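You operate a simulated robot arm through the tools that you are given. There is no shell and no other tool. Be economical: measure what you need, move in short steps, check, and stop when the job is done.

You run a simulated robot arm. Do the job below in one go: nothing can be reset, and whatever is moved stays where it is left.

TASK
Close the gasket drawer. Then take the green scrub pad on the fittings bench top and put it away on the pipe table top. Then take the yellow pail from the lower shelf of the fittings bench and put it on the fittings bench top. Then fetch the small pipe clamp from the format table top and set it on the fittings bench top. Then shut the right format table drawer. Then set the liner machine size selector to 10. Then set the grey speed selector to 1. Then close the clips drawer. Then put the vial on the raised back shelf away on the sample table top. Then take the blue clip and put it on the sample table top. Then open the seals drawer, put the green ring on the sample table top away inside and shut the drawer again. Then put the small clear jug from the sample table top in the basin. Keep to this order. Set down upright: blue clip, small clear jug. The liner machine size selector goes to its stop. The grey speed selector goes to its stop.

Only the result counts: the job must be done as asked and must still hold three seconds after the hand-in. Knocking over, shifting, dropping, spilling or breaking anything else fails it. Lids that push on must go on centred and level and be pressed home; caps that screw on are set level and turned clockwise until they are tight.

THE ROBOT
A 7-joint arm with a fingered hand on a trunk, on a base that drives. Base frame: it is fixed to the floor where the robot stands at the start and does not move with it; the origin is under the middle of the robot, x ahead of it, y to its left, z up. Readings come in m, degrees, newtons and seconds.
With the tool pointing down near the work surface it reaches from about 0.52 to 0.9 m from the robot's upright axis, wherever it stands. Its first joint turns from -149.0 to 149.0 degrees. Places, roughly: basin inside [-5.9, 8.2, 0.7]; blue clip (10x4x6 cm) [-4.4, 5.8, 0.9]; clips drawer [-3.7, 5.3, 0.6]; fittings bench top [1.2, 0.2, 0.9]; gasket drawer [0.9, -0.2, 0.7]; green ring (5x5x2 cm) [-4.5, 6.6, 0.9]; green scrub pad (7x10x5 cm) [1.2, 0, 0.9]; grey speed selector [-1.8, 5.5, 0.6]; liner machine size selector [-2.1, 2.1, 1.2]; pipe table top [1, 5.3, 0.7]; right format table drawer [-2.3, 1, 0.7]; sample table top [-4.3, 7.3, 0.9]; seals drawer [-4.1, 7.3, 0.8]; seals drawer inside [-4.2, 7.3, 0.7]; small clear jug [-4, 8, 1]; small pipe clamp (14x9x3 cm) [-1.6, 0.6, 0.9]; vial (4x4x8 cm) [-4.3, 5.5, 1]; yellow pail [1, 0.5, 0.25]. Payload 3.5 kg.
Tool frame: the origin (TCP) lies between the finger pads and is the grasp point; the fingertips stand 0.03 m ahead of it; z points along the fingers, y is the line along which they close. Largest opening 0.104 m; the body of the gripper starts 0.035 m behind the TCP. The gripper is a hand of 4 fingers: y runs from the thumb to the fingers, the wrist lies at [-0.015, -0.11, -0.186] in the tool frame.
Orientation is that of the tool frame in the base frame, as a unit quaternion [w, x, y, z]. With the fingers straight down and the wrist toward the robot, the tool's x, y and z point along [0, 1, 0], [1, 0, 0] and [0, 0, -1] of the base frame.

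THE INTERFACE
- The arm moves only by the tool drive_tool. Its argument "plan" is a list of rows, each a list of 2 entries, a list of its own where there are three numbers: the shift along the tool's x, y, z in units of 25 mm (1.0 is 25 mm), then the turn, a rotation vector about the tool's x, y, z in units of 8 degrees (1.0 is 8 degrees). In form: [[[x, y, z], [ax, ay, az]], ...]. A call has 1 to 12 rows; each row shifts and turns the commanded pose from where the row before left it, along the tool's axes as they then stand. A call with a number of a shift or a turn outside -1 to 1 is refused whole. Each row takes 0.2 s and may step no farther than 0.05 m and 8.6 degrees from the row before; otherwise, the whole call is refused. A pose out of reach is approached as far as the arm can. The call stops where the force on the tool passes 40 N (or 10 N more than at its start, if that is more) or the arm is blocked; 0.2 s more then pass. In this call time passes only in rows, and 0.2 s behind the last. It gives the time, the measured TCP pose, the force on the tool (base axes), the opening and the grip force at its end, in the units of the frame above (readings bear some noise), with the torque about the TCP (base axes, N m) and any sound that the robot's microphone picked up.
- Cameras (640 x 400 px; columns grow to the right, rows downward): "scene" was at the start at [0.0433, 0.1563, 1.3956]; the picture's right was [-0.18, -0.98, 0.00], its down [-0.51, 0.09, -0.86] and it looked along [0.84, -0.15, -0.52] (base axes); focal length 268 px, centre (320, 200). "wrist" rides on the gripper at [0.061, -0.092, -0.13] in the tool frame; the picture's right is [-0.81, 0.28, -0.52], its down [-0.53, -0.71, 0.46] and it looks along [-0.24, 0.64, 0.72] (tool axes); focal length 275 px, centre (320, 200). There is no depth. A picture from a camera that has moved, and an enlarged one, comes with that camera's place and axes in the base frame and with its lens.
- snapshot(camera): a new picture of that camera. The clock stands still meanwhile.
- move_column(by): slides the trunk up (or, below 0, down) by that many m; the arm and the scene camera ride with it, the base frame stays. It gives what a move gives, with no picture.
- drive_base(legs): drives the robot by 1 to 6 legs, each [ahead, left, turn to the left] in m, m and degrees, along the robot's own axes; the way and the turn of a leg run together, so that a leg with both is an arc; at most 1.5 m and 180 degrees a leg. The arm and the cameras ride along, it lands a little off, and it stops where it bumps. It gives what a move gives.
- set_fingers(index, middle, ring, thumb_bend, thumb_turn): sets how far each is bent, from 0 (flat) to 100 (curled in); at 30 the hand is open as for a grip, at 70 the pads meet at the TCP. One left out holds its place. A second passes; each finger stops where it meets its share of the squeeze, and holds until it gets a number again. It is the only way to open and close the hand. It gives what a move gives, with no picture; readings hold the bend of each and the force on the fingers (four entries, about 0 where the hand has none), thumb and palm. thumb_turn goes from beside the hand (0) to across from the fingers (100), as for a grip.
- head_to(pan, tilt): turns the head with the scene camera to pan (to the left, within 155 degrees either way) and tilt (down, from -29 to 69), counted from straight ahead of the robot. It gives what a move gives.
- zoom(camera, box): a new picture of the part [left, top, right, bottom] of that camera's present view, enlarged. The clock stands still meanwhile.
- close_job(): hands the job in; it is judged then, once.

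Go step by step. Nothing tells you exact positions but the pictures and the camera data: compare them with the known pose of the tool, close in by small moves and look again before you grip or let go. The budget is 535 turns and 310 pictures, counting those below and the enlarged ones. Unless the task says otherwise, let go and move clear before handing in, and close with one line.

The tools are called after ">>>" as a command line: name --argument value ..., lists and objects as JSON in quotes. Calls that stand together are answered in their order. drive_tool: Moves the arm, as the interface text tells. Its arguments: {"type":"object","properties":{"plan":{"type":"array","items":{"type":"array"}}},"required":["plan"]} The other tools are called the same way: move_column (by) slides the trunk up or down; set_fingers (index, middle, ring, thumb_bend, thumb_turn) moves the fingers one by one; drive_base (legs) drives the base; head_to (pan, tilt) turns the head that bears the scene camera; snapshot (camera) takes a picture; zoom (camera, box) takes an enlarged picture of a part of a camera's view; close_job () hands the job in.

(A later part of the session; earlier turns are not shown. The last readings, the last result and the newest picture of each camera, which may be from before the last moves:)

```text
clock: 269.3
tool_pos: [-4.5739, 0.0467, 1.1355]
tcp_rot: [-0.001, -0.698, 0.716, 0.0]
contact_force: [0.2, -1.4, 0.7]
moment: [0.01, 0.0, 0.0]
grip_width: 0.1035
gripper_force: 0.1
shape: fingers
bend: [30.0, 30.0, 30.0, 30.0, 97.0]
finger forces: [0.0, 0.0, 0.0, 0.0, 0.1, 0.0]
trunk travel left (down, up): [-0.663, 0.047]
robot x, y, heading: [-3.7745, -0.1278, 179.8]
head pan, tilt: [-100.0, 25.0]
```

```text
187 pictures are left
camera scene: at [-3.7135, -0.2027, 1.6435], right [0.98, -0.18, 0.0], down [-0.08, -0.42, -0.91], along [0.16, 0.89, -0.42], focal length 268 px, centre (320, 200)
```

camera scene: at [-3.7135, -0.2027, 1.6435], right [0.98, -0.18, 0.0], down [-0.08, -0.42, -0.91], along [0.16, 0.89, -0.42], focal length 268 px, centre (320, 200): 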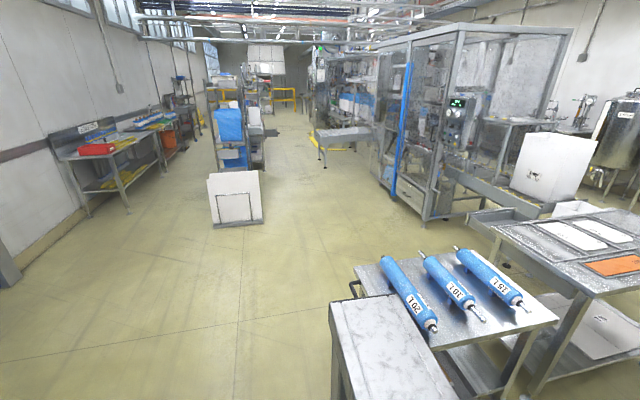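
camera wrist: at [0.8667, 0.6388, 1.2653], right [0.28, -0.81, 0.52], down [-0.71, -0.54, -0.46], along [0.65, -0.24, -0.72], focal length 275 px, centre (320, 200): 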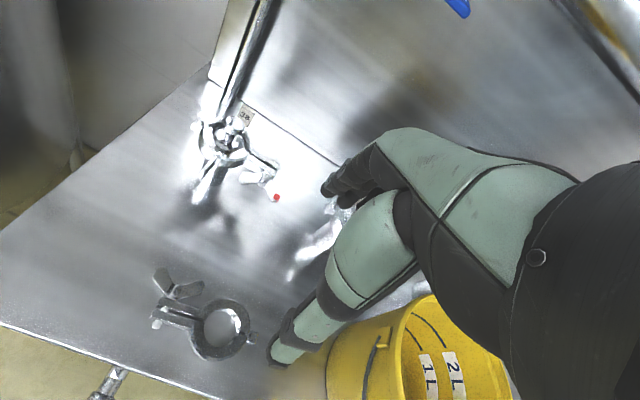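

Great overview: the drawer is open, and the liner machine's panel is visible beyond. I'll drive up the open floor and turn to face the drawer front.

>>> drive_base --legs '[[0, -1.4, 0], [0, -0.3, 0], [0, 0, 135], [0.3, 0.3, 0]]'

>>> head_to --pan 15 --tilt 30

>>> snapshot --camera "scene"

```text
clock: 285.6
tool_pos: [-2.8823, 0.8485, 1.1345]
tcp_rot: [0.001, 0.931, 0.364, 0.0]
contact_force: [0.9, 0.4, 0.6]
moment: [0.02, 0.0, -0.03]
grip_width: 0.1035
gripper_force: 0.1
shape: fingers
bend: [30.0, 30.0, 30.0, 30.0, 97.0]
finger forces: [0.0, 0.1, 0.1, 0.0, 0.0, 0.0]
trunk travel left (down, up): [-0.663, 0.047]
robot x, y, heading: [-3.3134, 1.5403, -46.2]
head pan, tilt: [-100.0, 25.0]
```

```text
clock: 287.6
tool_pos: [-2.8827, 0.8479, 1.1351]
tcp_rot: [0.0, 0.931, 0.364, 0.001]
contact_force: [-0.5, 0.0, 0.7]
moment: [-0.01, 0.01, -0.03]
grip_width: 0.103
gripper_force: 0.1
shape: fingers
bend: [30.0, 30.0, 30.0, 30.0, 97.0]
finger forces: [0.0, 0.0, 0.0, 0.0, 0.0, 0.0]
trunk travel left (down, up): [-0.663, 0.047]
robot x, y, heading: [-3.3152, 1.5442, -46.2]
head pan, tilt: [15.0, 30.0]
```

```text
186 pictures are left
camera scene: at [-3.1463, 1.6482, 1.6355], right [-0.52, -0.85, 0.0], down [-0.43, 0.26, -0.87], along [0.74, -0.45, -0.5], focal length 268 px, centre (320, 200)
```

scene: 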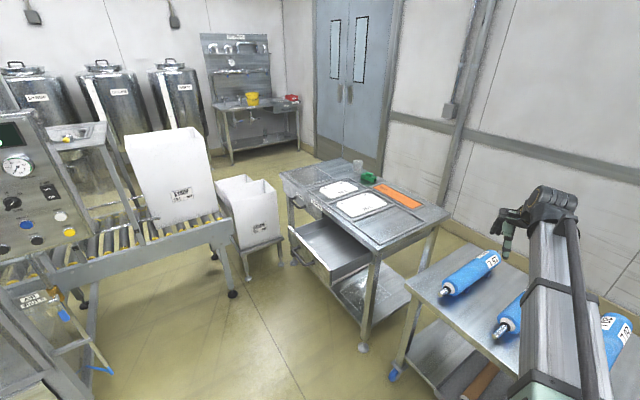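

>>> zoom --camera "scene" --box '[260, 170, 440, 310]'

>>> zoom --camera "scene" --box '[0, 100, 130, 290]'

```text
2.86 times, centred on (350, 240) of scene
camera zoom: at [-3.1463, 1.6482, 1.6355], right [-0.52, -0.85, 0.0], down [-0.43, 0.26, -0.87], along [0.74, -0.45, -0.5], focal length 766 px, centre (234, 86)
```

zoom: 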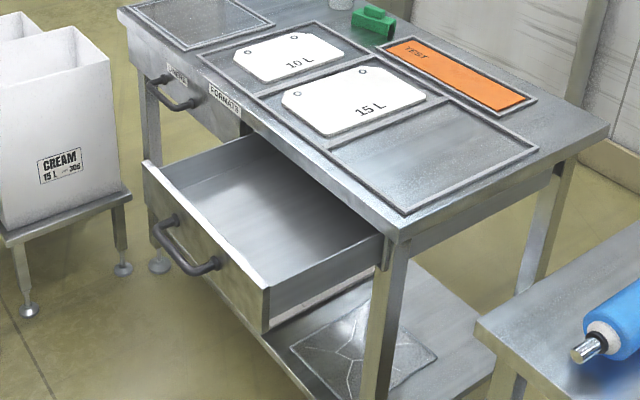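

```text
2.11 times, centred on (65, 195) of scene
camera zoom: at [-3.1463, 1.6482, 1.6355], right [-0.52, -0.85, 0.0], down [-0.43, 0.26, -0.87], along [0.74, -0.45, -0.5], focal length 565 px, centre (857, 210)
```

zoom: 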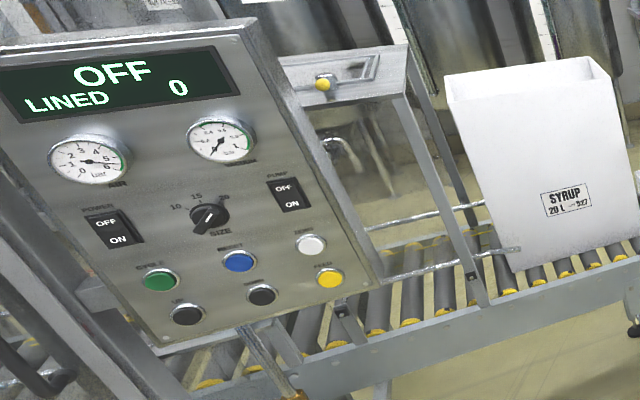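

The drawer front is at y about 1.18, its handle near (-2.27, 1.21, 0.76). The SIZE selector panel (10/15/20) is right here too. I'll pull the arm in and stand in front of the drawer.

>>> drive_tool --plan '[[[0.19, -0.97, 0], [0, 0, 0]], [[0.19, -0.97, 0], [0, 0, 0]], [[0.19, -0.97, 0], [0, 0, 0]], [[0.19, -0.97, 0], [0, 0, 0]], [[0.19, -0.97, 0], [0, 0, 0]], [[0.19, -0.97, 0], [0, 0, 0]], [[0.19, -0.97, 0], [0, 0, 0]], [[0.19, -0.97, 0], [0, 0, 0]], [[0.19, -0.97, 0], [0, 0, 0]], [[0.19, -0.97, 0], [0, 0, 0]]]'

>>> drive_base --legs '[[0.245, 0.55, 0], [0, 0, -14]]'

>>> head_to --pan 10 --tilt 40

>>> snapshot --camera "scene"

```text
clock: 289.8
tool_pos: [-3.012, 1.0586, 1.138]
tcp_rot: [-0.001, 0.931, 0.364, 0.001]
contact_force: [-0.3, 0.1, -1.2]
moment: [0.01, 0.01, -0.02]
grip_width: 0.1034
gripper_force: 0.0
shape: fingers
bend: [30.0, 30.0, 30.0, 30.0, 97.0]
finger forces: [0.0, 0.0, 0.0, 0.1, 0.1, 0.0]
trunk travel left (down, up): [-0.663, 0.047]
robot x, y, heading: [-3.3156, 1.544, -46.3]
head pan, tilt: [15.0, 30.0]
```

```text
clock: 294.1
tool_pos: [-2.5668, 1.2128, 1.1366]
tcp_rot: [-0.001, 0.969, 0.245, 0.001]
contact_force: [-0.6, 0.0, 0.3]
moment: [-0.02, -0.01, 0.0]
grip_width: 0.1032
gripper_force: 0.2
shape: fingers
bend: [30.0, 30.0, 30.0, 30.0, 97.0]
finger forces: [0.0, 0.1, 0.0, 0.0, 0.1, 0.1]
trunk travel left (down, up): [-0.663, 0.047]
robot x, y, heading: [-2.7404, 1.7583, -60.5]
head pan, tilt: [15.0, 30.0]
```

```text
clock: 294.8
tool_pos: [-2.5667, 1.2135, 1.1377]
tcp_rot: [0.0, 0.969, 0.246, 0.001]
contact_force: [-0.3, -0.2, -0.1]
moment: [0.01, 0.03, 0.01]
grip_width: 0.1034
gripper_force: 0.1
shape: fingers
bend: [30.0, 30.0, 30.0, 30.0, 97.0]
finger forces: [0.0, 0.0, 0.0, 0.0, 0.0, 0.1]
trunk travel left (down, up): [-0.663, 0.047]
robot x, y, heading: [-2.7394, 1.7595, -60.4]
head pan, tilt: [10.0, 40.0]
```

```text
183 pictures are left
camera scene: at [-2.5622, 1.8178, 1.6202], right [-0.77, -0.64, 0.0], down [-0.41, 0.5, -0.77], along [0.49, -0.59, -0.64], focal length 268 px, centre (320, 200)
```

scene: 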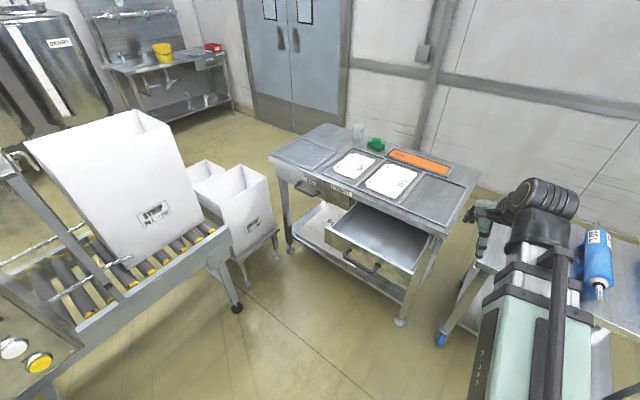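

>>> drive_tool --plan '[[[1, 0.12, 0], [0, 0, 0]], [[1, 0.12, 0], [0, 0, 0]], [[1, 0.12, 0], [0, 0, 0]], [[1, 0.12, 0], [0, 0, 0]], [[1, 0.12, 0], [0, 0, 0]], [[1, 0.12, 0], [0, 0, 0]], [[1, 0.12, 0], [0, 0, 0]], [[1, 0.12, 0], [0, 0, 0]], [[1, 0.12, 0], [0, 0, 0]], [[1, 0.12, 0], [0, 0, 0]], [[1, 0.12, 0], [0, 0, 0]], [[1, 0.12, 0], [0, 0, 0]]]'

>>> drive_tool --plan '[[[0, 0, 0], [0, 0, 0.89]], [[0, 0, 0], [0, 0, 0.89]], [[0, 0, 0], [0, 0, 0.89]], [[0, 0, 0], [0, 0, 0.89]]]'

>>> snapshot --camera "scene"

```text
clock: 297.4
tool_pos: [-2.2859, 1.3255, 1.1379]
tcp_rot: [0.0, 0.969, 0.245, 0.0]
contact_force: [0.5, -0.6, 0.5]
moment: [0.0, 0.01, 0.03]
grip_width: 0.1032
gripper_force: 0.0
shape: fingers
bend: [30.0, 30.0, 30.0, 30.0, 97.0]
finger forces: [0.1, 0.0, 0.0, 0.1, 0.0, 0.0]
trunk travel left (down, up): [-0.663, 0.047]
robot x, y, heading: [-2.7414, 1.7579, -60.6]
head pan, tilt: [10.0, 40.0]
```

```text
clock: 298.4
tool_pos: [-2.2866, 1.325, 1.1375]
tcp_rot: [0.0, 1.0, -0.002, 0.0]
contact_force: [0.4, -0.5, 0.0]
moment: [0.0, -0.01, 0.02]
grip_width: 0.1034
gripper_force: 0.0
shape: fingers
bend: [30.0, 30.0, 30.0, 30.0, 97.0]
finger forces: [0.0, 0.0, 0.0, 0.1, 0.0, 0.1]
trunk travel left (down, up): [-0.663, 0.047]
robot x, y, heading: [-2.7421, 1.7548, -60.4]
head pan, tilt: [10.0, 40.0]
```

```text
182 pictures are left
camera scene: at [-2.562, 1.8178, 1.6201], right [-0.77, -0.64, 0.0], down [-0.41, 0.5, -0.77], along [0.49, -0.59, -0.64], focal length 268 px, centre (320, 200)
```

scene: 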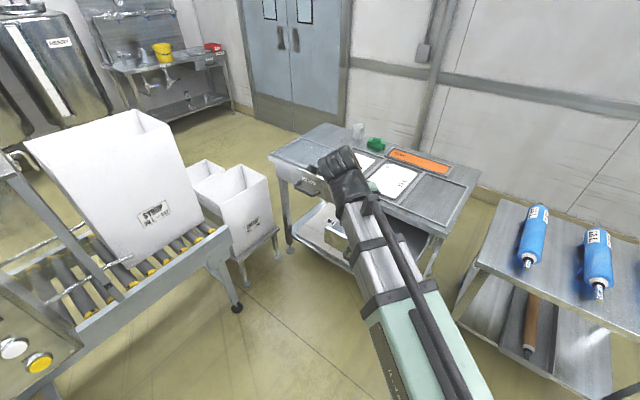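

>>> move_column --by -0.36

>>> snapshot --camera "wrist"

>>> snapshot --camera "scene"

```text
clock: 301.9
tool_pos: [-2.2856, 1.326, 0.7768]
tcp_rot: [0.001, 1.0, -0.001, 0.0]
contact_force: [-0.6, -0.4, -0.4]
moment: [-0.02, -0.04, 0.0]
grip_width: 0.1033
gripper_force: 0.1
shape: fingers
bend: [30.0, 30.0, 30.0, 30.0, 97.0]
finger forces: [0.0, 0.0, 0.0, 0.0, 0.1, 0.1]
trunk travel left (down, up): [-0.303, 0.407]
robot x, y, heading: [-2.7422, 1.7562, -60.6]
head pan, tilt: [10.0, 40.0]
```

```text
181 pictures are left
camera wrist: at [-2.2245, 1.4164, 0.9075], right [-0.81, -0.27, 0.52], down [-0.53, 0.71, -0.46], along [-0.24, -0.64, -0.72], focal length 275 px, centre (320, 200)
```

wrist: 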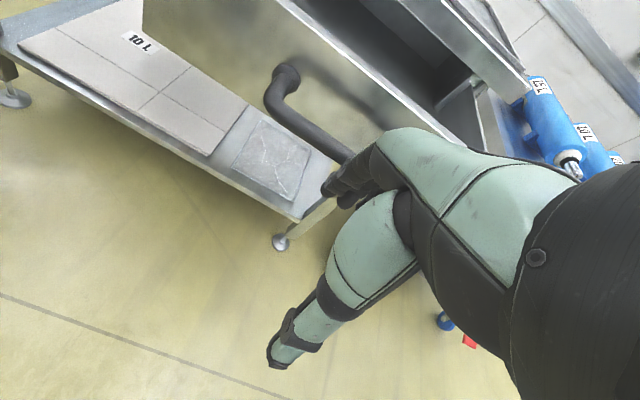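

```text
180 pictures are left
camera scene: at [-2.5622, 1.8178, 1.2602], right [-0.77, -0.64, 0.0], down [-0.41, 0.5, -0.77], along [0.49, -0.59, -0.64], focal length 268 px, centre (320, 200)
```

scene: 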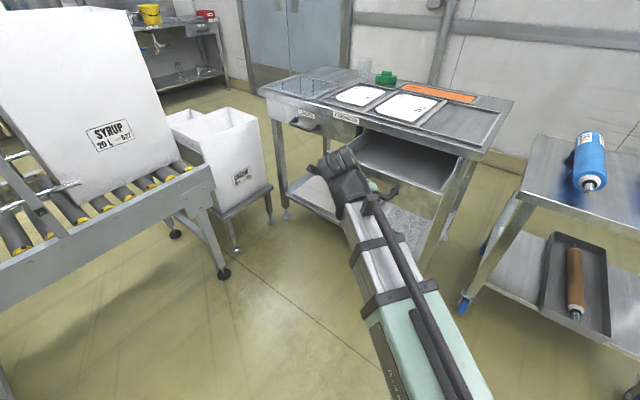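

Handle lies right ahead of the fingers. Pushing.

>>> drive_tool --plan '[[[0, 0.6, 0], [0, 0, 0]], [[0, 0.6, 0], [0, 0, 0]], [[0, 0.6, 0], [0, 0, 0]], [[0, 0.6, 0], [0, 0, 0]], [[0, 0.6, 0], [0, 0, 0]], [[0, 0.6, 0], [0, 0, 0]], [[0, 0.6, 0], [0, 0, 0]], [[0, 0.6, 0], [0, 0, 0]], [[0, 0.6, 0], [0, 0, 0]], [[0, 0.6, 0], [0, 0, 0]], [[0, 0.6, 0], [0, 0, 0]]]'

>>> drive_tool --plan '[[[0, 0.3, 0], [0, 0, 0]], [[0, 0.3, 0], [0, 0, 0]], [[0, 0.3, 0], [0, 0, 0]], [[0, 0.3, 0], [0, 0, 0]], [[0, 0.3, 0], [0, 0, 0]], [[0, 0.3, 0], [0, 0, 0]]]'

>>> snapshot --camera "wrist"

```text
clock: 304.3
tool_pos: [-2.285, 1.1609, 0.7767]
tcp_rot: [-0.001, 1.0, -0.001, 0.002]
contact_force: [-0.1, 0.8, -0.6]
moment: [0.04, 0.01, 0.0]
grip_width: 0.103
gripper_force: 0.0
shape: fingers
bend: [30.0, 30.0, 30.0, 30.0, 97.0]
finger forces: [0.0, 0.1, 0.0, 0.1, 0.0, 0.0]
trunk travel left (down, up): [-0.303, 0.407]
robot x, y, heading: [-2.7424, 1.7554, -60.5]
head pan, tilt: [10.0, 40.0]
```

```text
clock: 305.7
tool_pos: [-2.2862, 1.1152, 0.7756]
tcp_rot: [0.0, 1.0, 0.001, 0.0]
contact_force: [1.6, -0.7, -0.5]
moment: [0.01, 0.02, -0.02]
grip_width: 0.1032
gripper_force: 0.1
shape: fingers
bend: [30.0, 30.0, 30.0, 30.0, 97.0]
finger forces: [0.1, 0.1, 0.1, 0.0, 0.0, 0.1]
trunk travel left (down, up): [-0.303, 0.407]
robot x, y, heading: [-2.742, 1.7587, -60.6]
head pan, tilt: [10.0, 40.0]
```

```text
179 pictures are left
camera wrist: at [-2.2241, 1.206, 0.9063], right [-0.81, -0.27, 0.52], down [-0.53, 0.71, -0.46], along [-0.24, -0.64, -0.72], focal length 275 px, centre (320, 200)
```

wrist: 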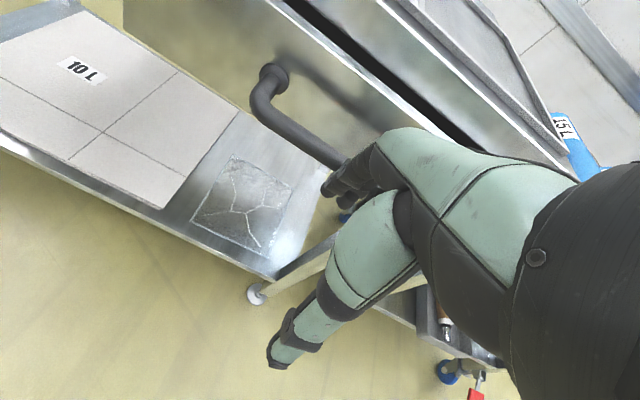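

>>> drive_tool --plan '[[[0, 0.3, 0], [0, 0, 0]], [[0, 0.3, 0], [0, 0, 0]], [[0, 0.3, 0], [0, 0, 0]], [[0, 0.3, 0], [0, 0, 0]], [[0, 0.3, 0], [0, 0, 0]], [[0, 0.3, 0], [0, 0, 0]]]'

>>> snapshot --camera "wrist"

```text
clock: 307.1
tool_pos: [-2.2854, 1.0721, 0.776]
tcp_rot: [0.001, 1.0, 0.0, 0.001]
contact_force: [-0.8, 10.0, 4.9]
moment: [-0.13, 0.09, -0.17]
grip_width: 0.1029
gripper_force: 5.3
shape: fingers
bend: [30.0, 36.0, 31.0, 30.0, 97.0]
finger forces: [0.0, 9.9, 0.9, 0.0, 0.1, 0.1]
trunk travel left (down, up): [-0.303, 0.407]
robot x, y, heading: [-2.7432, 1.7574, -60.4]
head pan, tilt: [10.0, 40.0]
```

```text
178 pictures are left
camera wrist: at [-2.2237, 1.1624, 0.9065], right [-0.81, -0.28, 0.52], down [-0.53, 0.71, -0.46], along [-0.24, -0.64, -0.73], focal length 275 px, centre (320, 200)
```

wrist: 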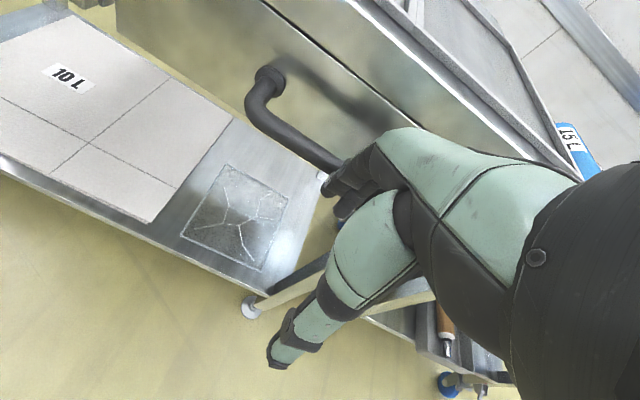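

It now resists at 10 N and the front looks flush. A last nudge, then back off and check.

>>> drive_tool --plan '[[[0, 0.3, 0], [0, 0, 0]], [[0, 0.2, 0], [0, 0, 0]]]'

>>> drive_tool --plan '[[[0, -0.5, 0], [0, 0, 0]], [[0, -1, 0], [0, 0, 0]], [[0, -1, 0], [0, 0, 0]], [[0, -1, 0], [0, 0, 0]], [[0, -1, 0], [0, 0, 0]], [[0, -1, 0], [0, 0, 0]], [[0, -1, 0], [0, 0, 0]], [[0, -1, 0], [0, 0, 0]]]'

>>> snapshot --camera "wrist"

>>> snapshot --camera "scene"

```text
clock: 307.7
tool_pos: [-2.2858, 1.0627, 0.778]
tcp_rot: [0.0, 1.0, 0.001, 0.001]
contact_force: [0.5, 35.2, 12.3]
moment: [-0.3, 0.26, -0.47]
grip_width: 0.0966
gripper_force: 18.5
shape: fingers
bend: [36.0, 43.0, 38.0, 30.0, 97.0]
finger forces: [5.8, 17.4, 14.5, 0.0, 0.0, 0.1]
trunk travel left (down, up): [-0.303, 0.407]
robot x, y, heading: [-2.7405, 1.7589, -60.5]
head pan, tilt: [10.0, 40.0]
```

```text
clock: 309.5
tool_pos: [-2.2885, 1.2462, 0.7772]
tcp_rot: [0.001, 1.0, 0.0, 0.001]
contact_force: [0.2, -0.5, 1.3]
moment: [0.01, 0.0, 0.01]
grip_width: 0.1032
gripper_force: 0.1
shape: fingers
bend: [30.0, 30.0, 30.0, 30.0, 97.0]
finger forces: [0.0, 0.0, 0.0, 0.0, 0.1, 0.0]
trunk travel left (down, up): [-0.303, 0.407]
robot x, y, heading: [-2.7393, 1.7628, -60.3]
head pan, tilt: [10.0, 40.0]
```

```text
177 pictures are left
camera wrist: at [-2.2274, 1.3371, 0.9091], right [-0.81, -0.27, 0.52], down [-0.53, 0.71, -0.46], along [-0.24, -0.64, -0.72], focal length 275 px, centre (320, 200)
```

wrist: 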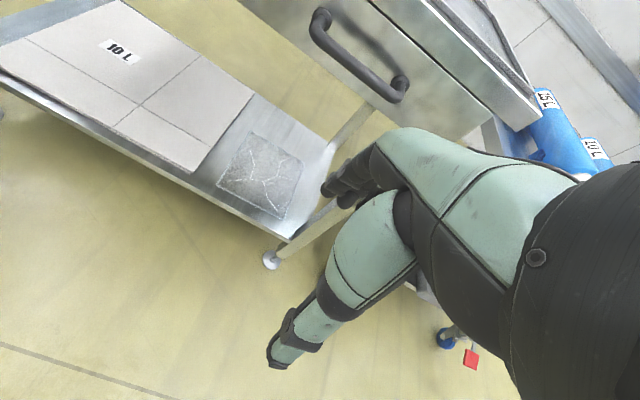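

```text
176 pictures are left
camera scene: at [-2.5622, 1.8177, 1.2602], right [-0.77, -0.64, 0.0], down [-0.41, 0.5, -0.77], along [0.49, -0.59, -0.64], focal length 268 px, centre (320, 200)
```

scene: 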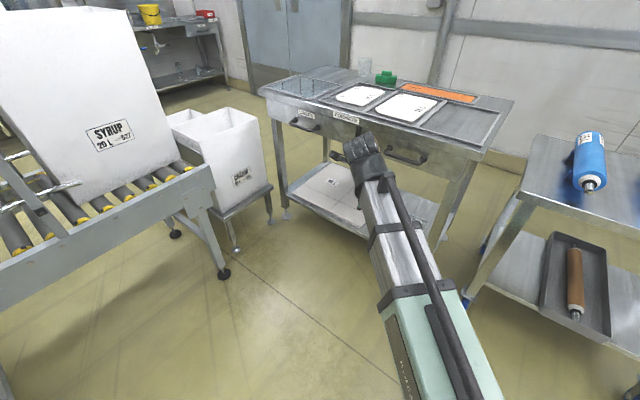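

The drawer is shut. Now the SIZE selector: I'll raise and look at the panel.

>>> move_column --by 0.38

>>> head_to --pan 85 --tilt 30

>>> snapshot --camera "scene"

```text
clock: 313.1
tool_pos: [-2.2878, 1.2458, 1.1595]
tcp_rot: [0.001, 1.0, 0.0, 0.001]
contact_force: [-0.3, -0.5, 0.3]
moment: [-0.04, 0.01, 0.01]
grip_width: 0.1033
gripper_force: 0.1
shape: fingers
bend: [30.0, 30.0, 30.0, 30.0, 97.0]
finger forces: [0.1, 0.1, 0.1, 0.0, 0.0, 0.1]
trunk travel left (down, up): [-0.683, 0.027]
robot x, y, heading: [-2.7417, 1.759, -60.5]
head pan, tilt: [10.0, 40.0]
```

```text
clock: 314.6
tool_pos: [-2.288, 1.2462, 1.16]
tcp_rot: [0.0, 1.0, 0.0, 0.001]
contact_force: [0.1, 1.1, 0.3]
moment: [0.03, 0.0, 0.02]
grip_width: 0.1033
gripper_force: 0.1
shape: fingers
bend: [30.0, 30.0, 30.0, 30.0, 97.0]
finger forces: [0.0, 0.1, 0.1, 0.0, 0.0, 0.0]
trunk travel left (down, up): [-0.683, 0.027]
robot x, y, heading: [-2.7444, 1.7599, -60.4]
head pan, tilt: [85.0, 30.0]
```

```text
175 pictures are left
camera scene: at [-2.534, 1.9209, 1.6555], right [0.41, -0.91, 0.0], down [-0.46, -0.21, -0.87], along [0.79, 0.36, -0.5], focal length 268 px, centre (320, 200)
```

scene: 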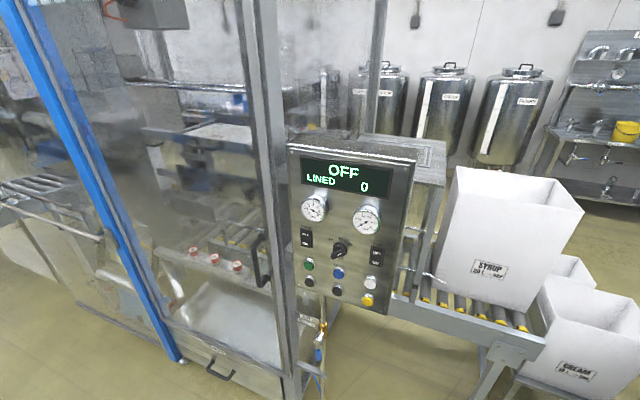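

>>> zoom --camera "scene" --box '[280, 140, 420, 320]'

>>> zoom --camera "scene" --box '[310, 225, 370, 270]'

```text
2.22 times, centred on (350, 230) of scene
camera zoom: at [-2.534, 1.9209, 1.6555], right [0.41, -0.91, 0.0], down [-0.46, -0.21, -0.87], along [0.79, 0.36, -0.5], focal length 596 px, centre (253, 133)
```

zoom: 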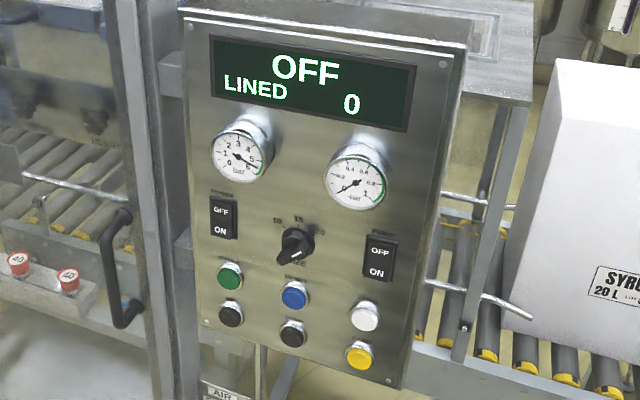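

```text
8.89 times, centred on (340, 248) of scene
camera zoom: at [-2.534, 1.9209, 1.6555], right [0.41, -0.91, 0.0], down [-0.46, -0.21, -0.87], along [0.79, 0.36, -0.5], focal length 2384 px, centre (142, -222)
```

zoom: 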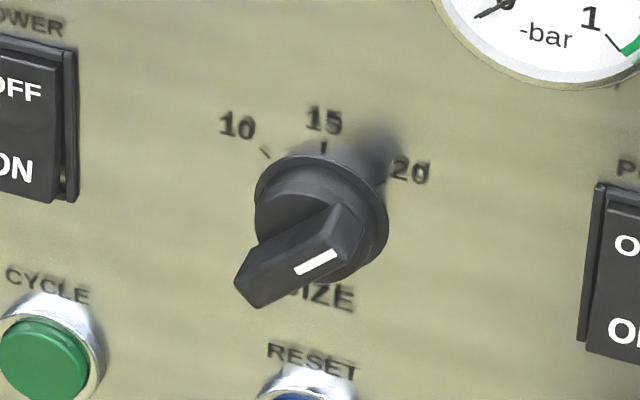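

The knob points at 20 (45° right of up); 10 is 45° left. The panel is vertical at x about -2.03 facing -x, knob near (y 2.09, z 1.21). I'll face the panel, point the hand forward, and push the bar's upper end leftward with an extended index finger.

>>> drive_base --legs '[[-0.356, -0.04, 0], [0, 0, 60]]'

>>> head_to --pan 5 --tilt 25

>>> snapshot --camera "scene"

```text
clock: 319.6
tool_pos: [-2.2842, 2.2012, 1.1596]
tcp_rot: [0.0, 0.859, 0.512, 0.0]
contact_force: [0.9, 0.1, -0.2]
moment: [0.0, 0.0, 0.0]
grip_width: 0.1032
gripper_force: 0.0
shape: fingers
bend: [30.0, 30.0, 30.0, 30.0, 97.0]
finger forces: [0.0, 0.0, 0.1, 0.0, 0.0, 0.0]
trunk travel left (down, up): [-0.683, 0.027]
robot x, y, heading: [-2.9525, 2.0459, 0.9]
head pan, tilt: [85.0, 30.0]
```

```text
clock: 321.1
tool_pos: [-2.2847, 2.2017, 1.1597]
tcp_rot: [-0.001, 0.859, 0.512, 0.0]
contact_force: [-0.1, -0.8, 0.1]
moment: [0.0, -0.04, 0.03]
grip_width: 0.1031
gripper_force: 0.1
shape: fingers
bend: [30.0, 30.0, 30.0, 30.0, 97.0]
finger forces: [0.0, 0.1, 0.0, 0.0, 0.1, 0.0]
trunk travel left (down, up): [-0.683, 0.027]
robot x, y, heading: [-2.9475, 2.0456, 1.0]
head pan, tilt: [5.0, 25.0]
```

```text
172 pictures are left
camera scene: at [-2.9072, 2.2272, 1.6635], right [0.11, -0.99, 0.0], down [-0.42, -0.05, -0.91], along [0.9, 0.1, -0.42], focal length 268 px, centre (320, 200)
```

scene: 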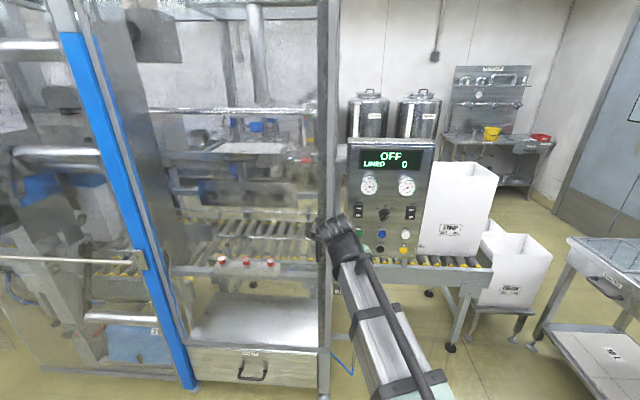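

>>> drive_tool --plan '[[[0, 0, 0], [0, 0, -0.89]], [[0, 0, 0], [0, 0, -0.89]], [[0, 0, 0], [0, 0, -0.89]], [[0, 0, 0], [0, 0, -0.89]], [[-0.5, -0.5, 0], [-0.95, 0, 0]], [[-0.5, 0, 0], [-0.95, 0, 0]], [[-0.5, 0, 0], [-0.95, 0, 0]], [[-0.5, 0, 0], [-0.95, 0, 0]], [[-0.5, 0, 0], [-0.95, 0, 0]], [[-0.5, 0, 0], [-0.95, 0, 0]]]'

>>> drive_tool --plan '[[[-0.5, 0, 0], [-0.95, 0, 0]], [[-0.5, 0, 0], [-0.95, 0, 0]], [[0, 0, 0], [-0.95, 0, 0]], [[0, 0, 0], [-0.95, 0, 0]], [[0, 0, 0], [-0.95, 0, 0]], [[0, 0, 0], [-0.8, 0, 0]]]'

>>> set_fingers --index 15 --middle 100 --ring 100 --thumb_bend 100 --thumb_turn 0

>>> snapshot --camera "wrist"

>>> snapshot --camera "scene"

```text
clock: 323.4
tool_pos: [-2.2871, 2.1292, 1.1603]
tcp_rot: [0.274, 0.651, 0.652, 0.275]
contact_force: [-0.5, 0.2, 0.0]
moment: [-0.01, -0.03, 0.02]
grip_width: 0.1034
gripper_force: 0.1
shape: fingers
bend: [30.0, 30.0, 30.0, 30.0, 97.0]
finger forces: [0.0, 0.0, 0.1, 0.0, 0.0, 0.0]
out of reach, approached as far as the arm can: row 10
trunk travel left (down, up): [-0.683, 0.027]
robot x, y, heading: [-2.9485, 2.046, 1.3]
head pan, tilt: [5.0, 25.0]
```

```text
clock: 324.8
tool_pos: [-2.2792, 2.1102, 1.1608]
tcp_rot: [0.465, 0.56, 0.526, 0.44]
contact_force: [0.8, 0.4, -0.1]
moment: [0.01, -0.01, -0.02]
grip_width: 0.1035
gripper_force: 0.0
shape: fingers
bend: [30.0, 30.0, 30.0, 30.0, 97.0]
finger forces: [0.0, 0.0, 0.0, 0.0, 0.0, 0.1]
out of reach, approached as far as the arm can: row 1, 2, 3, 6
trunk travel left (down, up): [-0.683, 0.027]
robot x, y, heading: [-2.9471, 2.0445, 1.0]
head pan, tilt: [5.0, 25.0]
```

```text
clock: 325.8
tool_pos: [-2.2796, 2.1097, 1.1613]
tcp_rot: [0.465, 0.562, 0.525, 0.439]
contact_force: [-0.4, -0.3, 0.1]
moment: [0.0, 0.02, -0.02]
grip_width: 0.0506
gripper_force: 0.1
shape: fingers
bend: [15.0, 100.0, 100.0, 100.0, 0.0]
finger forces: [0.0, 0.1, 0.0, 0.1, 0.0, 0.0]
trunk travel left (down, up): [-0.683, 0.027]
robot x, y, heading: [-2.9463, 2.0464, 0.8]
head pan, tilt: [5.0, 25.0]
```

```text
171 pictures are left
camera wrist: at [-2.4202, 2.1796, 1.0947], right [-0.51, -0.78, 0.36], down [0.28, -0.55, -0.79], along [0.81, -0.3, 0.5], focal length 275 px, centre (320, 200)
```

wrist: 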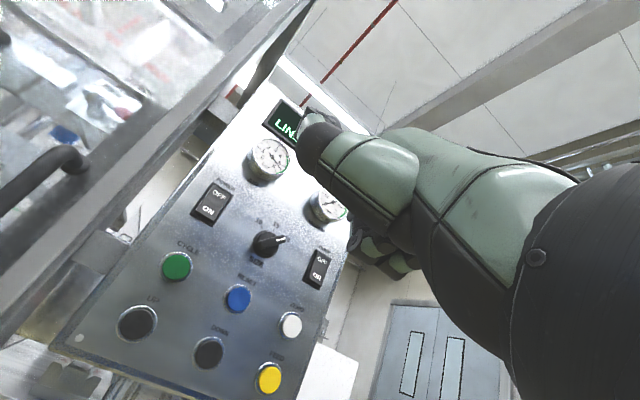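

```text
170 pictures are left
camera scene: at [-2.9072, 2.2272, 1.6635], right [0.11, -0.99, 0.0], down [-0.42, -0.05, -0.91], along [0.9, 0.1, -0.42], focal length 268 px, centre (320, 200)
```

scene: 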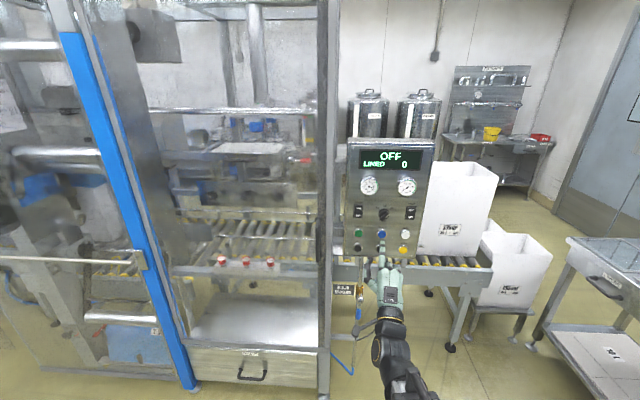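

>>> zoom --camera "wrist" --box '[180, 80, 440, 300]'

>>> zoom --camera "scene" --box '[330, 130, 450, 330]'

```text
1.82 times, centred on (310, 190) of wrist
camera zoom: at [-2.4202, 2.1796, 1.0947], right [-0.51, -0.78, 0.36], down [0.28, -0.55, -0.79], along [0.81, -0.3, 0.5], focal length 500 px, centre (338, 218)
```

zoom: 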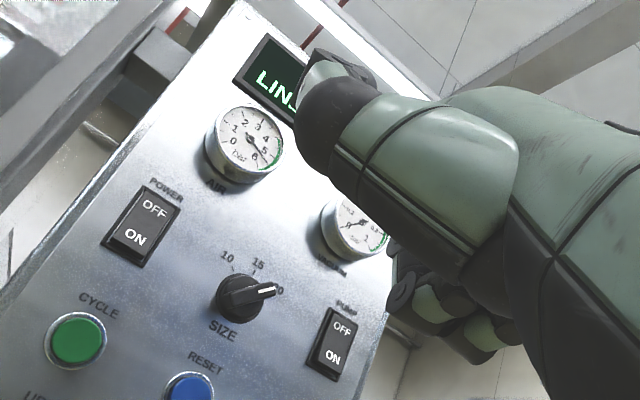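

```text
2.00 times, centred on (390, 230) of scene
camera zoom: at [-2.9072, 2.2272, 1.6635], right [0.11, -0.99, 0.0], down [-0.42, -0.05, -0.91], along [0.9, 0.1, -0.42], focal length 536 px, centre (180, 140)
```

zoom: 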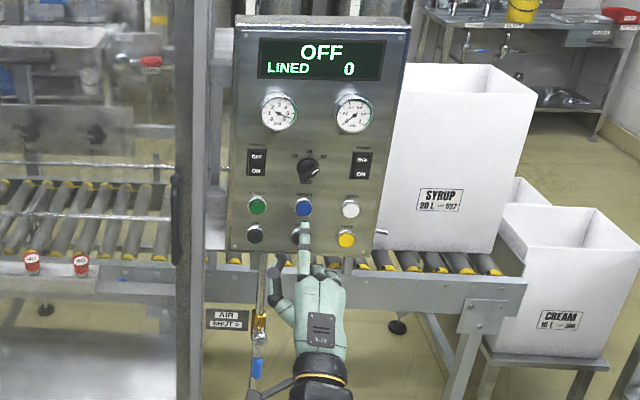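

The index finger is extended and points at the panel. The fingertip is near (-2.20, 2.116, 1.20); the knob is at (y 2.096, z 1.215). I'll shift the fingertip right of and slightly above the knob axis.

>>> drive_tool --plan '[[[-0.88, 0.5, 0], [0, 0, 0]], [[-0.88, 0.5, 0], [0, 0, 0]], [[-0.88, 0.5, 0], [0, 0, 0]]]'

>>> drive_base --legs '[[0.08, 0, 0]]'

>>> zoom --camera "scene" --box '[330, 130, 450, 290]'

>>> snapshot --camera "wrist"

```text
clock: 326.6
tool_pos: [-2.2779, 2.0908, 1.2088]
tcp_rot: [0.464, 0.566, 0.523, 0.437]
contact_force: [0.0, 0.5, -0.9]
moment: [0.04, -0.01, -0.02]
grip_width: 0.0506
gripper_force: 0.0
shape: fingers
bend: [15.0, 100.0, 100.0, 100.0, 0.0]
finger forces: [0.0, 0.0, 0.0, 0.0, 0.1, 0.0]
out of reach, approached as far as the arm can: row 1, 2, 3
trunk travel left (down, up): [-0.683, 0.027]
robot x, y, heading: [-2.9501, 2.0507, 1.0]
head pan, tilt: [5.0, 25.0]
```

```text
clock: 327.6
tool_pos: [-2.1956, 2.0947, 1.2074]
tcp_rot: [0.465, 0.566, 0.523, 0.436]
contact_force: [0.6, 0.5, -0.3]
moment: [-0.01, 0.0, -0.02]
grip_width: 0.0509
gripper_force: 0.0
shape: fingers
bend: [15.0, 100.0, 100.0, 100.0, 0.0]
finger forces: [0.0, 0.0, 0.1, 0.0, 0.1, 0.0]
trunk travel left (down, up): [-0.683, 0.027]
robot x, y, heading: [-2.8695, 2.0445, 1.5]
head pan, tilt: [5.0, 25.0]
```

```text
2.50 times, centred on (390, 210) of scene
camera zoom: at [-2.825, 2.229, 1.6634], right [0.11, -0.99, 0.0], down [-0.42, -0.05, -0.91], along [0.9, 0.1, -0.42], focal length 670 px, centre (145, 175)
```

zoom: 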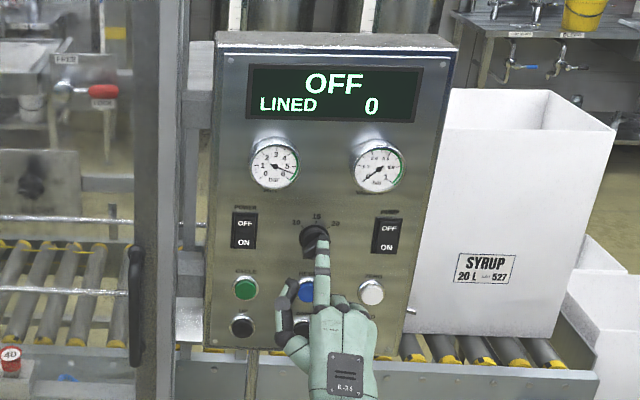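

```text
166 pictures are left
camera wrist: at [-2.3366, 2.1655, 1.1429], right [-0.51, -0.78, 0.36], down [0.28, -0.55, -0.79], along [0.81, -0.31, 0.49], focal length 275 px, centre (320, 200)
```

wrist: 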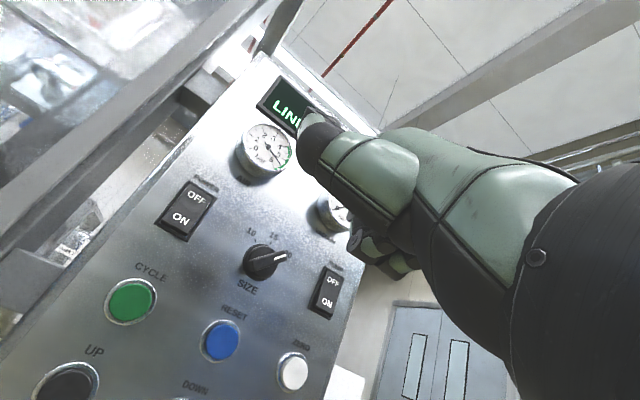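

>>> drive_base --legs '[[0, -0.055, 0]]'

>>> move_column --by -0.015

>>> zoom --camera "scene" --box '[340, 180, 440, 270]'

```text
clock: 328.6
tool_pos: [-2.1952, 2.0394, 1.21]
tcp_rot: [0.464, 0.566, 0.523, 0.437]
contact_force: [-0.2, 0.5, -0.4]
moment: [0.0, -0.03, -0.01]
grip_width: 0.0508
gripper_force: 0.1
shape: fingers
bend: [15.0, 100.0, 100.0, 100.0, 0.0]
finger forces: [0.0, 0.0, 0.0, 0.0, 0.0, 0.1]
trunk travel left (down, up): [-0.683, 0.027]
robot x, y, heading: [-2.8681, 1.9907, 1.4]
head pan, tilt: [5.0, 25.0]
```

```text
clock: 329.2
tool_pos: [-2.196, 2.0403, 1.1942]
tcp_rot: [0.464, 0.565, 0.524, 0.437]
contact_force: [-0.1, -0.1, -0.2]
moment: [-0.03, 0.02, 0.03]
grip_width: 0.0507
gripper_force: 0.0
shape: fingers
bend: [15.0, 100.0, 100.0, 100.0, 0.0]
finger forces: [0.0, 0.0, 0.0, 0.0, 0.1, 0.0]
trunk travel left (down, up): [-0.668, 0.042]
robot x, y, heading: [-2.8683, 1.9912, 1.4]
head pan, tilt: [5.0, 25.0]
```

```text
4.44 times, centred on (390, 225) of scene
camera zoom: at [-2.8258, 2.1743, 1.6485], right [0.11, -0.99, 0.0], down [-0.42, -0.05, -0.91], along [0.9, 0.1, -0.42], focal length 1192 px, centre (9, 89)
```

zoom: 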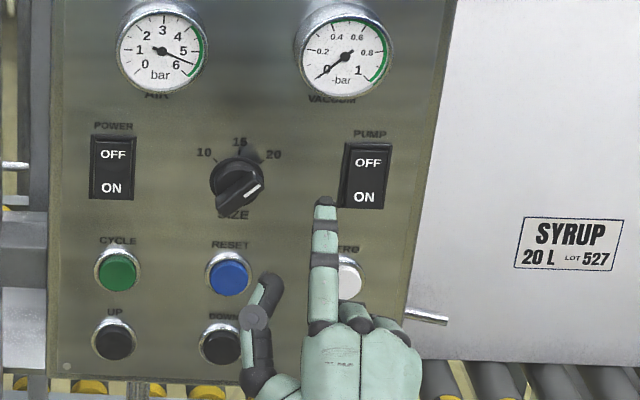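

Fingertip is about 4.8 cm right of the knob axis. I'll advance toward the panel beside the bar.

>>> drive_tool --plan '[[[0, -0.1, 0.8], [0, 0, 0]], [[0, -0.1, 0.8], [0, 0, 0]], [[0, -0.1, 0.6], [0, 0, 0]]]'

>>> zoom --camera "scene" --box '[340, 180, 440, 270]'

>>> snapshot --camera "wrist"

```text
clock: 330.0
tool_pos: [-2.1456, 2.041, 1.1772]
tcp_rot: [0.464, 0.569, 0.521, 0.435]
contact_force: [-1.3, 0.2, 1.0]
moment: [-0.01, 0.01, -0.01]
grip_width: 0.0506
gripper_force: 0.1
shape: fingers
bend: [15.0, 100.0, 100.0, 100.0, 0.0]
finger forces: [0.0, 0.0, 0.1, 0.0, 0.0, 0.0]
out of reach, approached as far as the arm can: row 3
trunk travel left (down, up): [-0.668, 0.042]
robot x, y, heading: [-2.8669, 1.9938, 1.6]
head pan, tilt: [5.0, 25.0]
```

```text
4.44 times, centred on (390, 225) of scene
camera zoom: at [-2.8256, 2.1744, 1.6485], right [0.11, -0.99, 0.0], down [-0.42, -0.05, -0.91], along [0.9, 0.1, -0.42], focal length 1192 px, centre (9, 89)
```

zoom: 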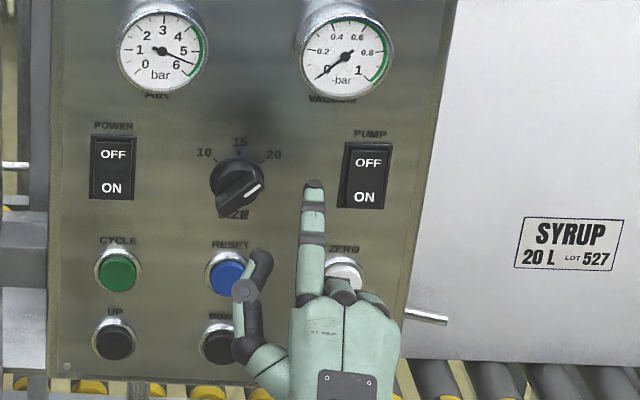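

```text
163 pictures are left
camera wrist: at [-2.2856, 2.1124, 1.1125], right [-0.52, -0.78, 0.36], down [0.27, -0.55, -0.79], along [0.81, -0.31, 0.49], focal length 275 px, centre (320, 200)
```

wrist: 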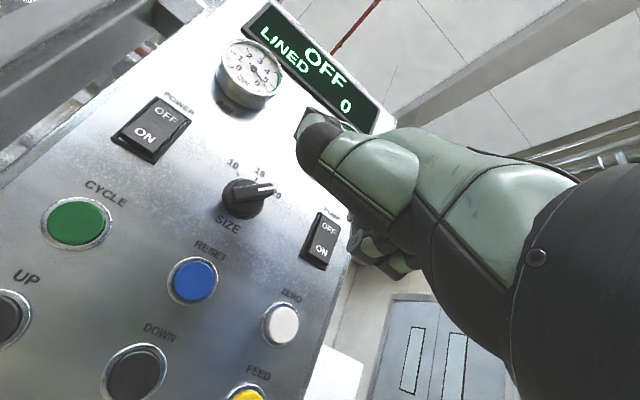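

>>> drive_base --legs '[[0.015, 0, 0]]'

>>> zoom --camera "scene" --box '[340, 180, 440, 270]'

>>> zoom --camera "wrist" --box '[180, 80, 400, 280]'

```text
clock: 330.8
tool_pos: [-2.1291, 2.04, 1.1762]
tcp_rot: [0.464, 0.569, 0.521, 0.435]
contact_force: [-0.4, -0.4, 0.6]
moment: [0.03, -0.03, 0.03]
grip_width: 0.051
gripper_force: 0.1
shape: fingers
bend: [15.0, 100.0, 100.0, 100.0, 0.0]
finger forces: [0.1, 0.0, 0.0, 0.1, 0.1, 0.0]
trunk travel left (down, up): [-0.668, 0.042]
robot x, y, heading: [-2.8528, 1.9908, 1.4]
head pan, tilt: [5.0, 25.0]
```

```text
4.44 times, centred on (390, 225) of scene
camera zoom: at [-2.8094, 2.1748, 1.6484], right [0.11, -0.99, 0.0], down [-0.42, -0.05, -0.91], along [0.9, 0.1, -0.42], focal length 1192 px, centre (9, 89)
```

zoom: 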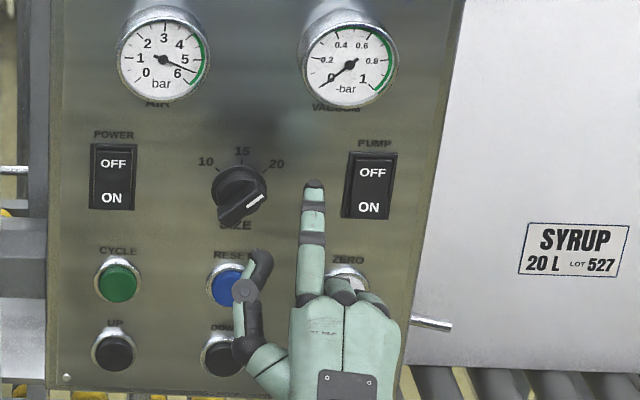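

```text
2.00 times, centred on (290, 180) of wrist
camera zoom: at [-2.27, 2.1128, 1.1121], right [-0.52, -0.78, 0.36], down [0.27, -0.55, -0.79], along [0.81, -0.31, 0.49], focal length 551 px, centre (380, 240)
```

zoom: 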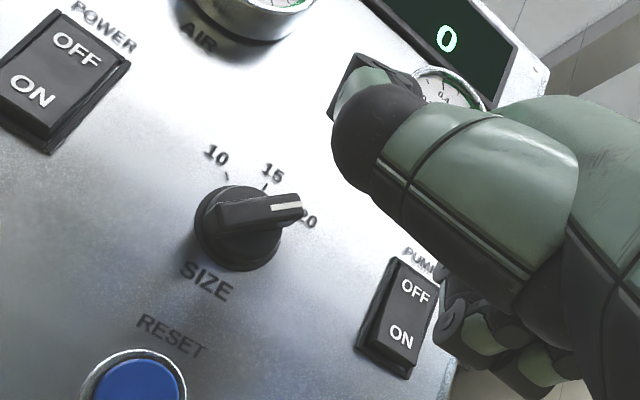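

>>> drive_base --legs '[[0, 0.025, 0]]'

>>> zoom --camera "scene" --box '[340, 180, 440, 270]'

```text
clock: 331.6
tool_pos: [-2.1319, 2.0673, 1.1781]
tcp_rot: [0.464, 0.569, 0.521, 0.435]
contact_force: [0.5, -0.5, -0.6]
moment: [0.0, -0.01, -0.02]
grip_width: 0.0508
gripper_force: 0.0
shape: fingers
bend: [15.0, 100.0, 100.0, 100.0, 0.0]
finger forces: [0.0, 0.0, 0.0, 0.0, 0.0, 0.0]
trunk travel left (down, up): [-0.668, 0.042]
robot x, y, heading: [-2.8532, 2.0197, 1.2]
head pan, tilt: [5.0, 25.0]
```

```text
4.44 times, centred on (390, 225) of scene
camera zoom: at [-2.8115, 2.2014, 1.6483], right [0.11, -0.99, 0.0], down [-0.42, -0.05, -0.91], along [0.9, 0.1, -0.42], focal length 1192 px, centre (9, 89)
```

zoom: 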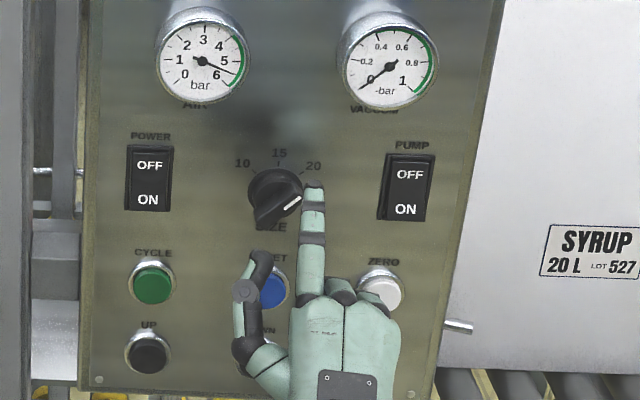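

>>> drive_base --legs '[[0, 0.02, 0]]'

>>> zoom --camera "scene" --box '[340, 180, 440, 270]'

```text
clock: 332.4
tool_pos: [-2.1316, 2.0873, 1.1776]
tcp_rot: [0.464, 0.568, 0.521, 0.436]
contact_force: [-0.6, 0.8, 0.4]
moment: [-0.01, -0.04, -0.03]
grip_width: 0.0509
gripper_force: 0.0
shape: fingers
bend: [15.0, 100.0, 100.0, 100.0, 0.0]
finger forces: [0.1, 0.1, 0.0, 0.0, 0.1, 0.1]
trunk travel left (down, up): [-0.668, 0.042]
robot x, y, heading: [-2.8521, 2.0386, 1.5]
head pan, tilt: [5.0, 25.0]
```

```text
4.44 times, centred on (390, 225) of scene
camera zoom: at [-2.812, 2.2216, 1.6483], right [0.11, -0.99, 0.0], down [-0.42, -0.05, -0.91], along [0.9, 0.1, -0.42], focal length 1192 px, centre (9, 89)
```

zoom: 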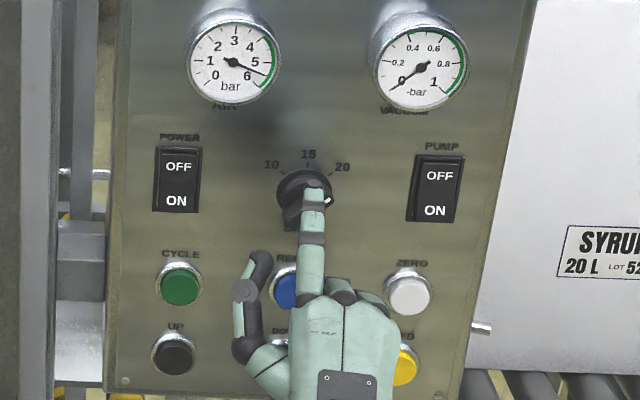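

The finger passed in front of the bar without touching; the tip is short of it. I'll go back right, lower slightly, and advance further.

>>> drive_base --legs '[[0, -0.047, 0], [0.03, 0, 0]]'

>>> move_column --by -0.013

>>> zoom --camera "scene" --box '[340, 180, 440, 270]'

```text
clock: 333.7
tool_pos: [-2.0996, 2.0397, 1.1761]
tcp_rot: [0.464, 0.57, 0.521, 0.435]
contact_force: [0.8, 0.1, -0.7]
moment: [0.02, -0.01, 0.05]
grip_width: 0.0509
gripper_force: 0.0
shape: fingers
bend: [15.0, 100.0, 100.0, 100.0, 0.0]
finger forces: [0.1, 0.1, 0.1, 0.0, 0.0, 0.1]
trunk travel left (down, up): [-0.668, 0.042]
robot x, y, heading: [-2.8244, 1.9921, 1.1]
head pan, tilt: [5.0, 25.0]
```

```text
clock: 334.3
tool_pos: [-2.101, 2.0398, 1.1641]
tcp_rot: [0.465, 0.57, 0.52, 0.435]
contact_force: [-0.2, -0.6, -0.1]
moment: [0.04, 0.02, 0.02]
grip_width: 0.0507
gripper_force: 0.2
shape: fingers
bend: [15.0, 100.0, 100.0, 100.0, 0.0]
finger forces: [0.1, 0.1, 0.1, 0.0, 0.0, 0.0]
trunk travel left (down, up): [-0.655, 0.055]
robot x, y, heading: [-2.8239, 1.9914, 1.1]
head pan, tilt: [5.0, 25.0]
```

```text
4.44 times, centred on (390, 225) of scene
camera zoom: at [-2.7805, 2.1739, 1.6355], right [0.11, -0.99, 0.0], down [-0.42, -0.05, -0.91], along [0.9, 0.1, -0.42], focal length 1192 px, centre (9, 89)
```

zoom: 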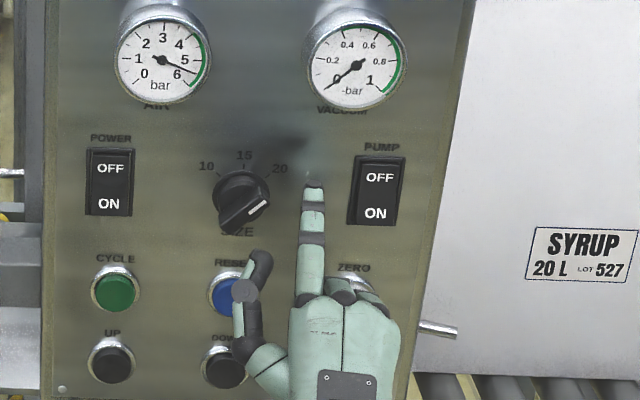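

>>> drive_base --legs '[[0, 0.035, 0]]'

>>> zoom --camera "scene" --box '[340, 180, 440, 270]'

```text
clock: 335.2
tool_pos: [-2.1008, 2.0773, 1.1649]
tcp_rot: [0.464, 0.569, 0.522, 0.436]
contact_force: [-0.5, 0.5, 0.4]
moment: [0.0, 0.02, -0.02]
grip_width: 0.0507
gripper_force: 0.0
shape: fingers
bend: [15.0, 100.0, 100.0, 100.0, 0.0]
finger forces: [0.1, 0.0, 0.1, 0.1, 0.1, 0.0]
trunk travel left (down, up): [-0.655, 0.055]
robot x, y, heading: [-2.8238, 2.0273, 1.2]
head pan, tilt: [5.0, 25.0]
```

```text
4.44 times, centred on (390, 225) of scene
camera zoom: at [-2.7814, 2.2117, 1.6353], right [0.11, -0.99, 0.0], down [-0.42, -0.05, -0.91], along [0.9, 0.1, -0.42], focal length 1192 px, centre (9, 89)
```

zoom: 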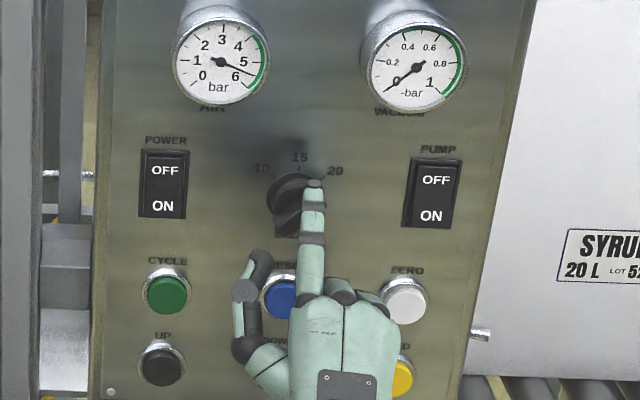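

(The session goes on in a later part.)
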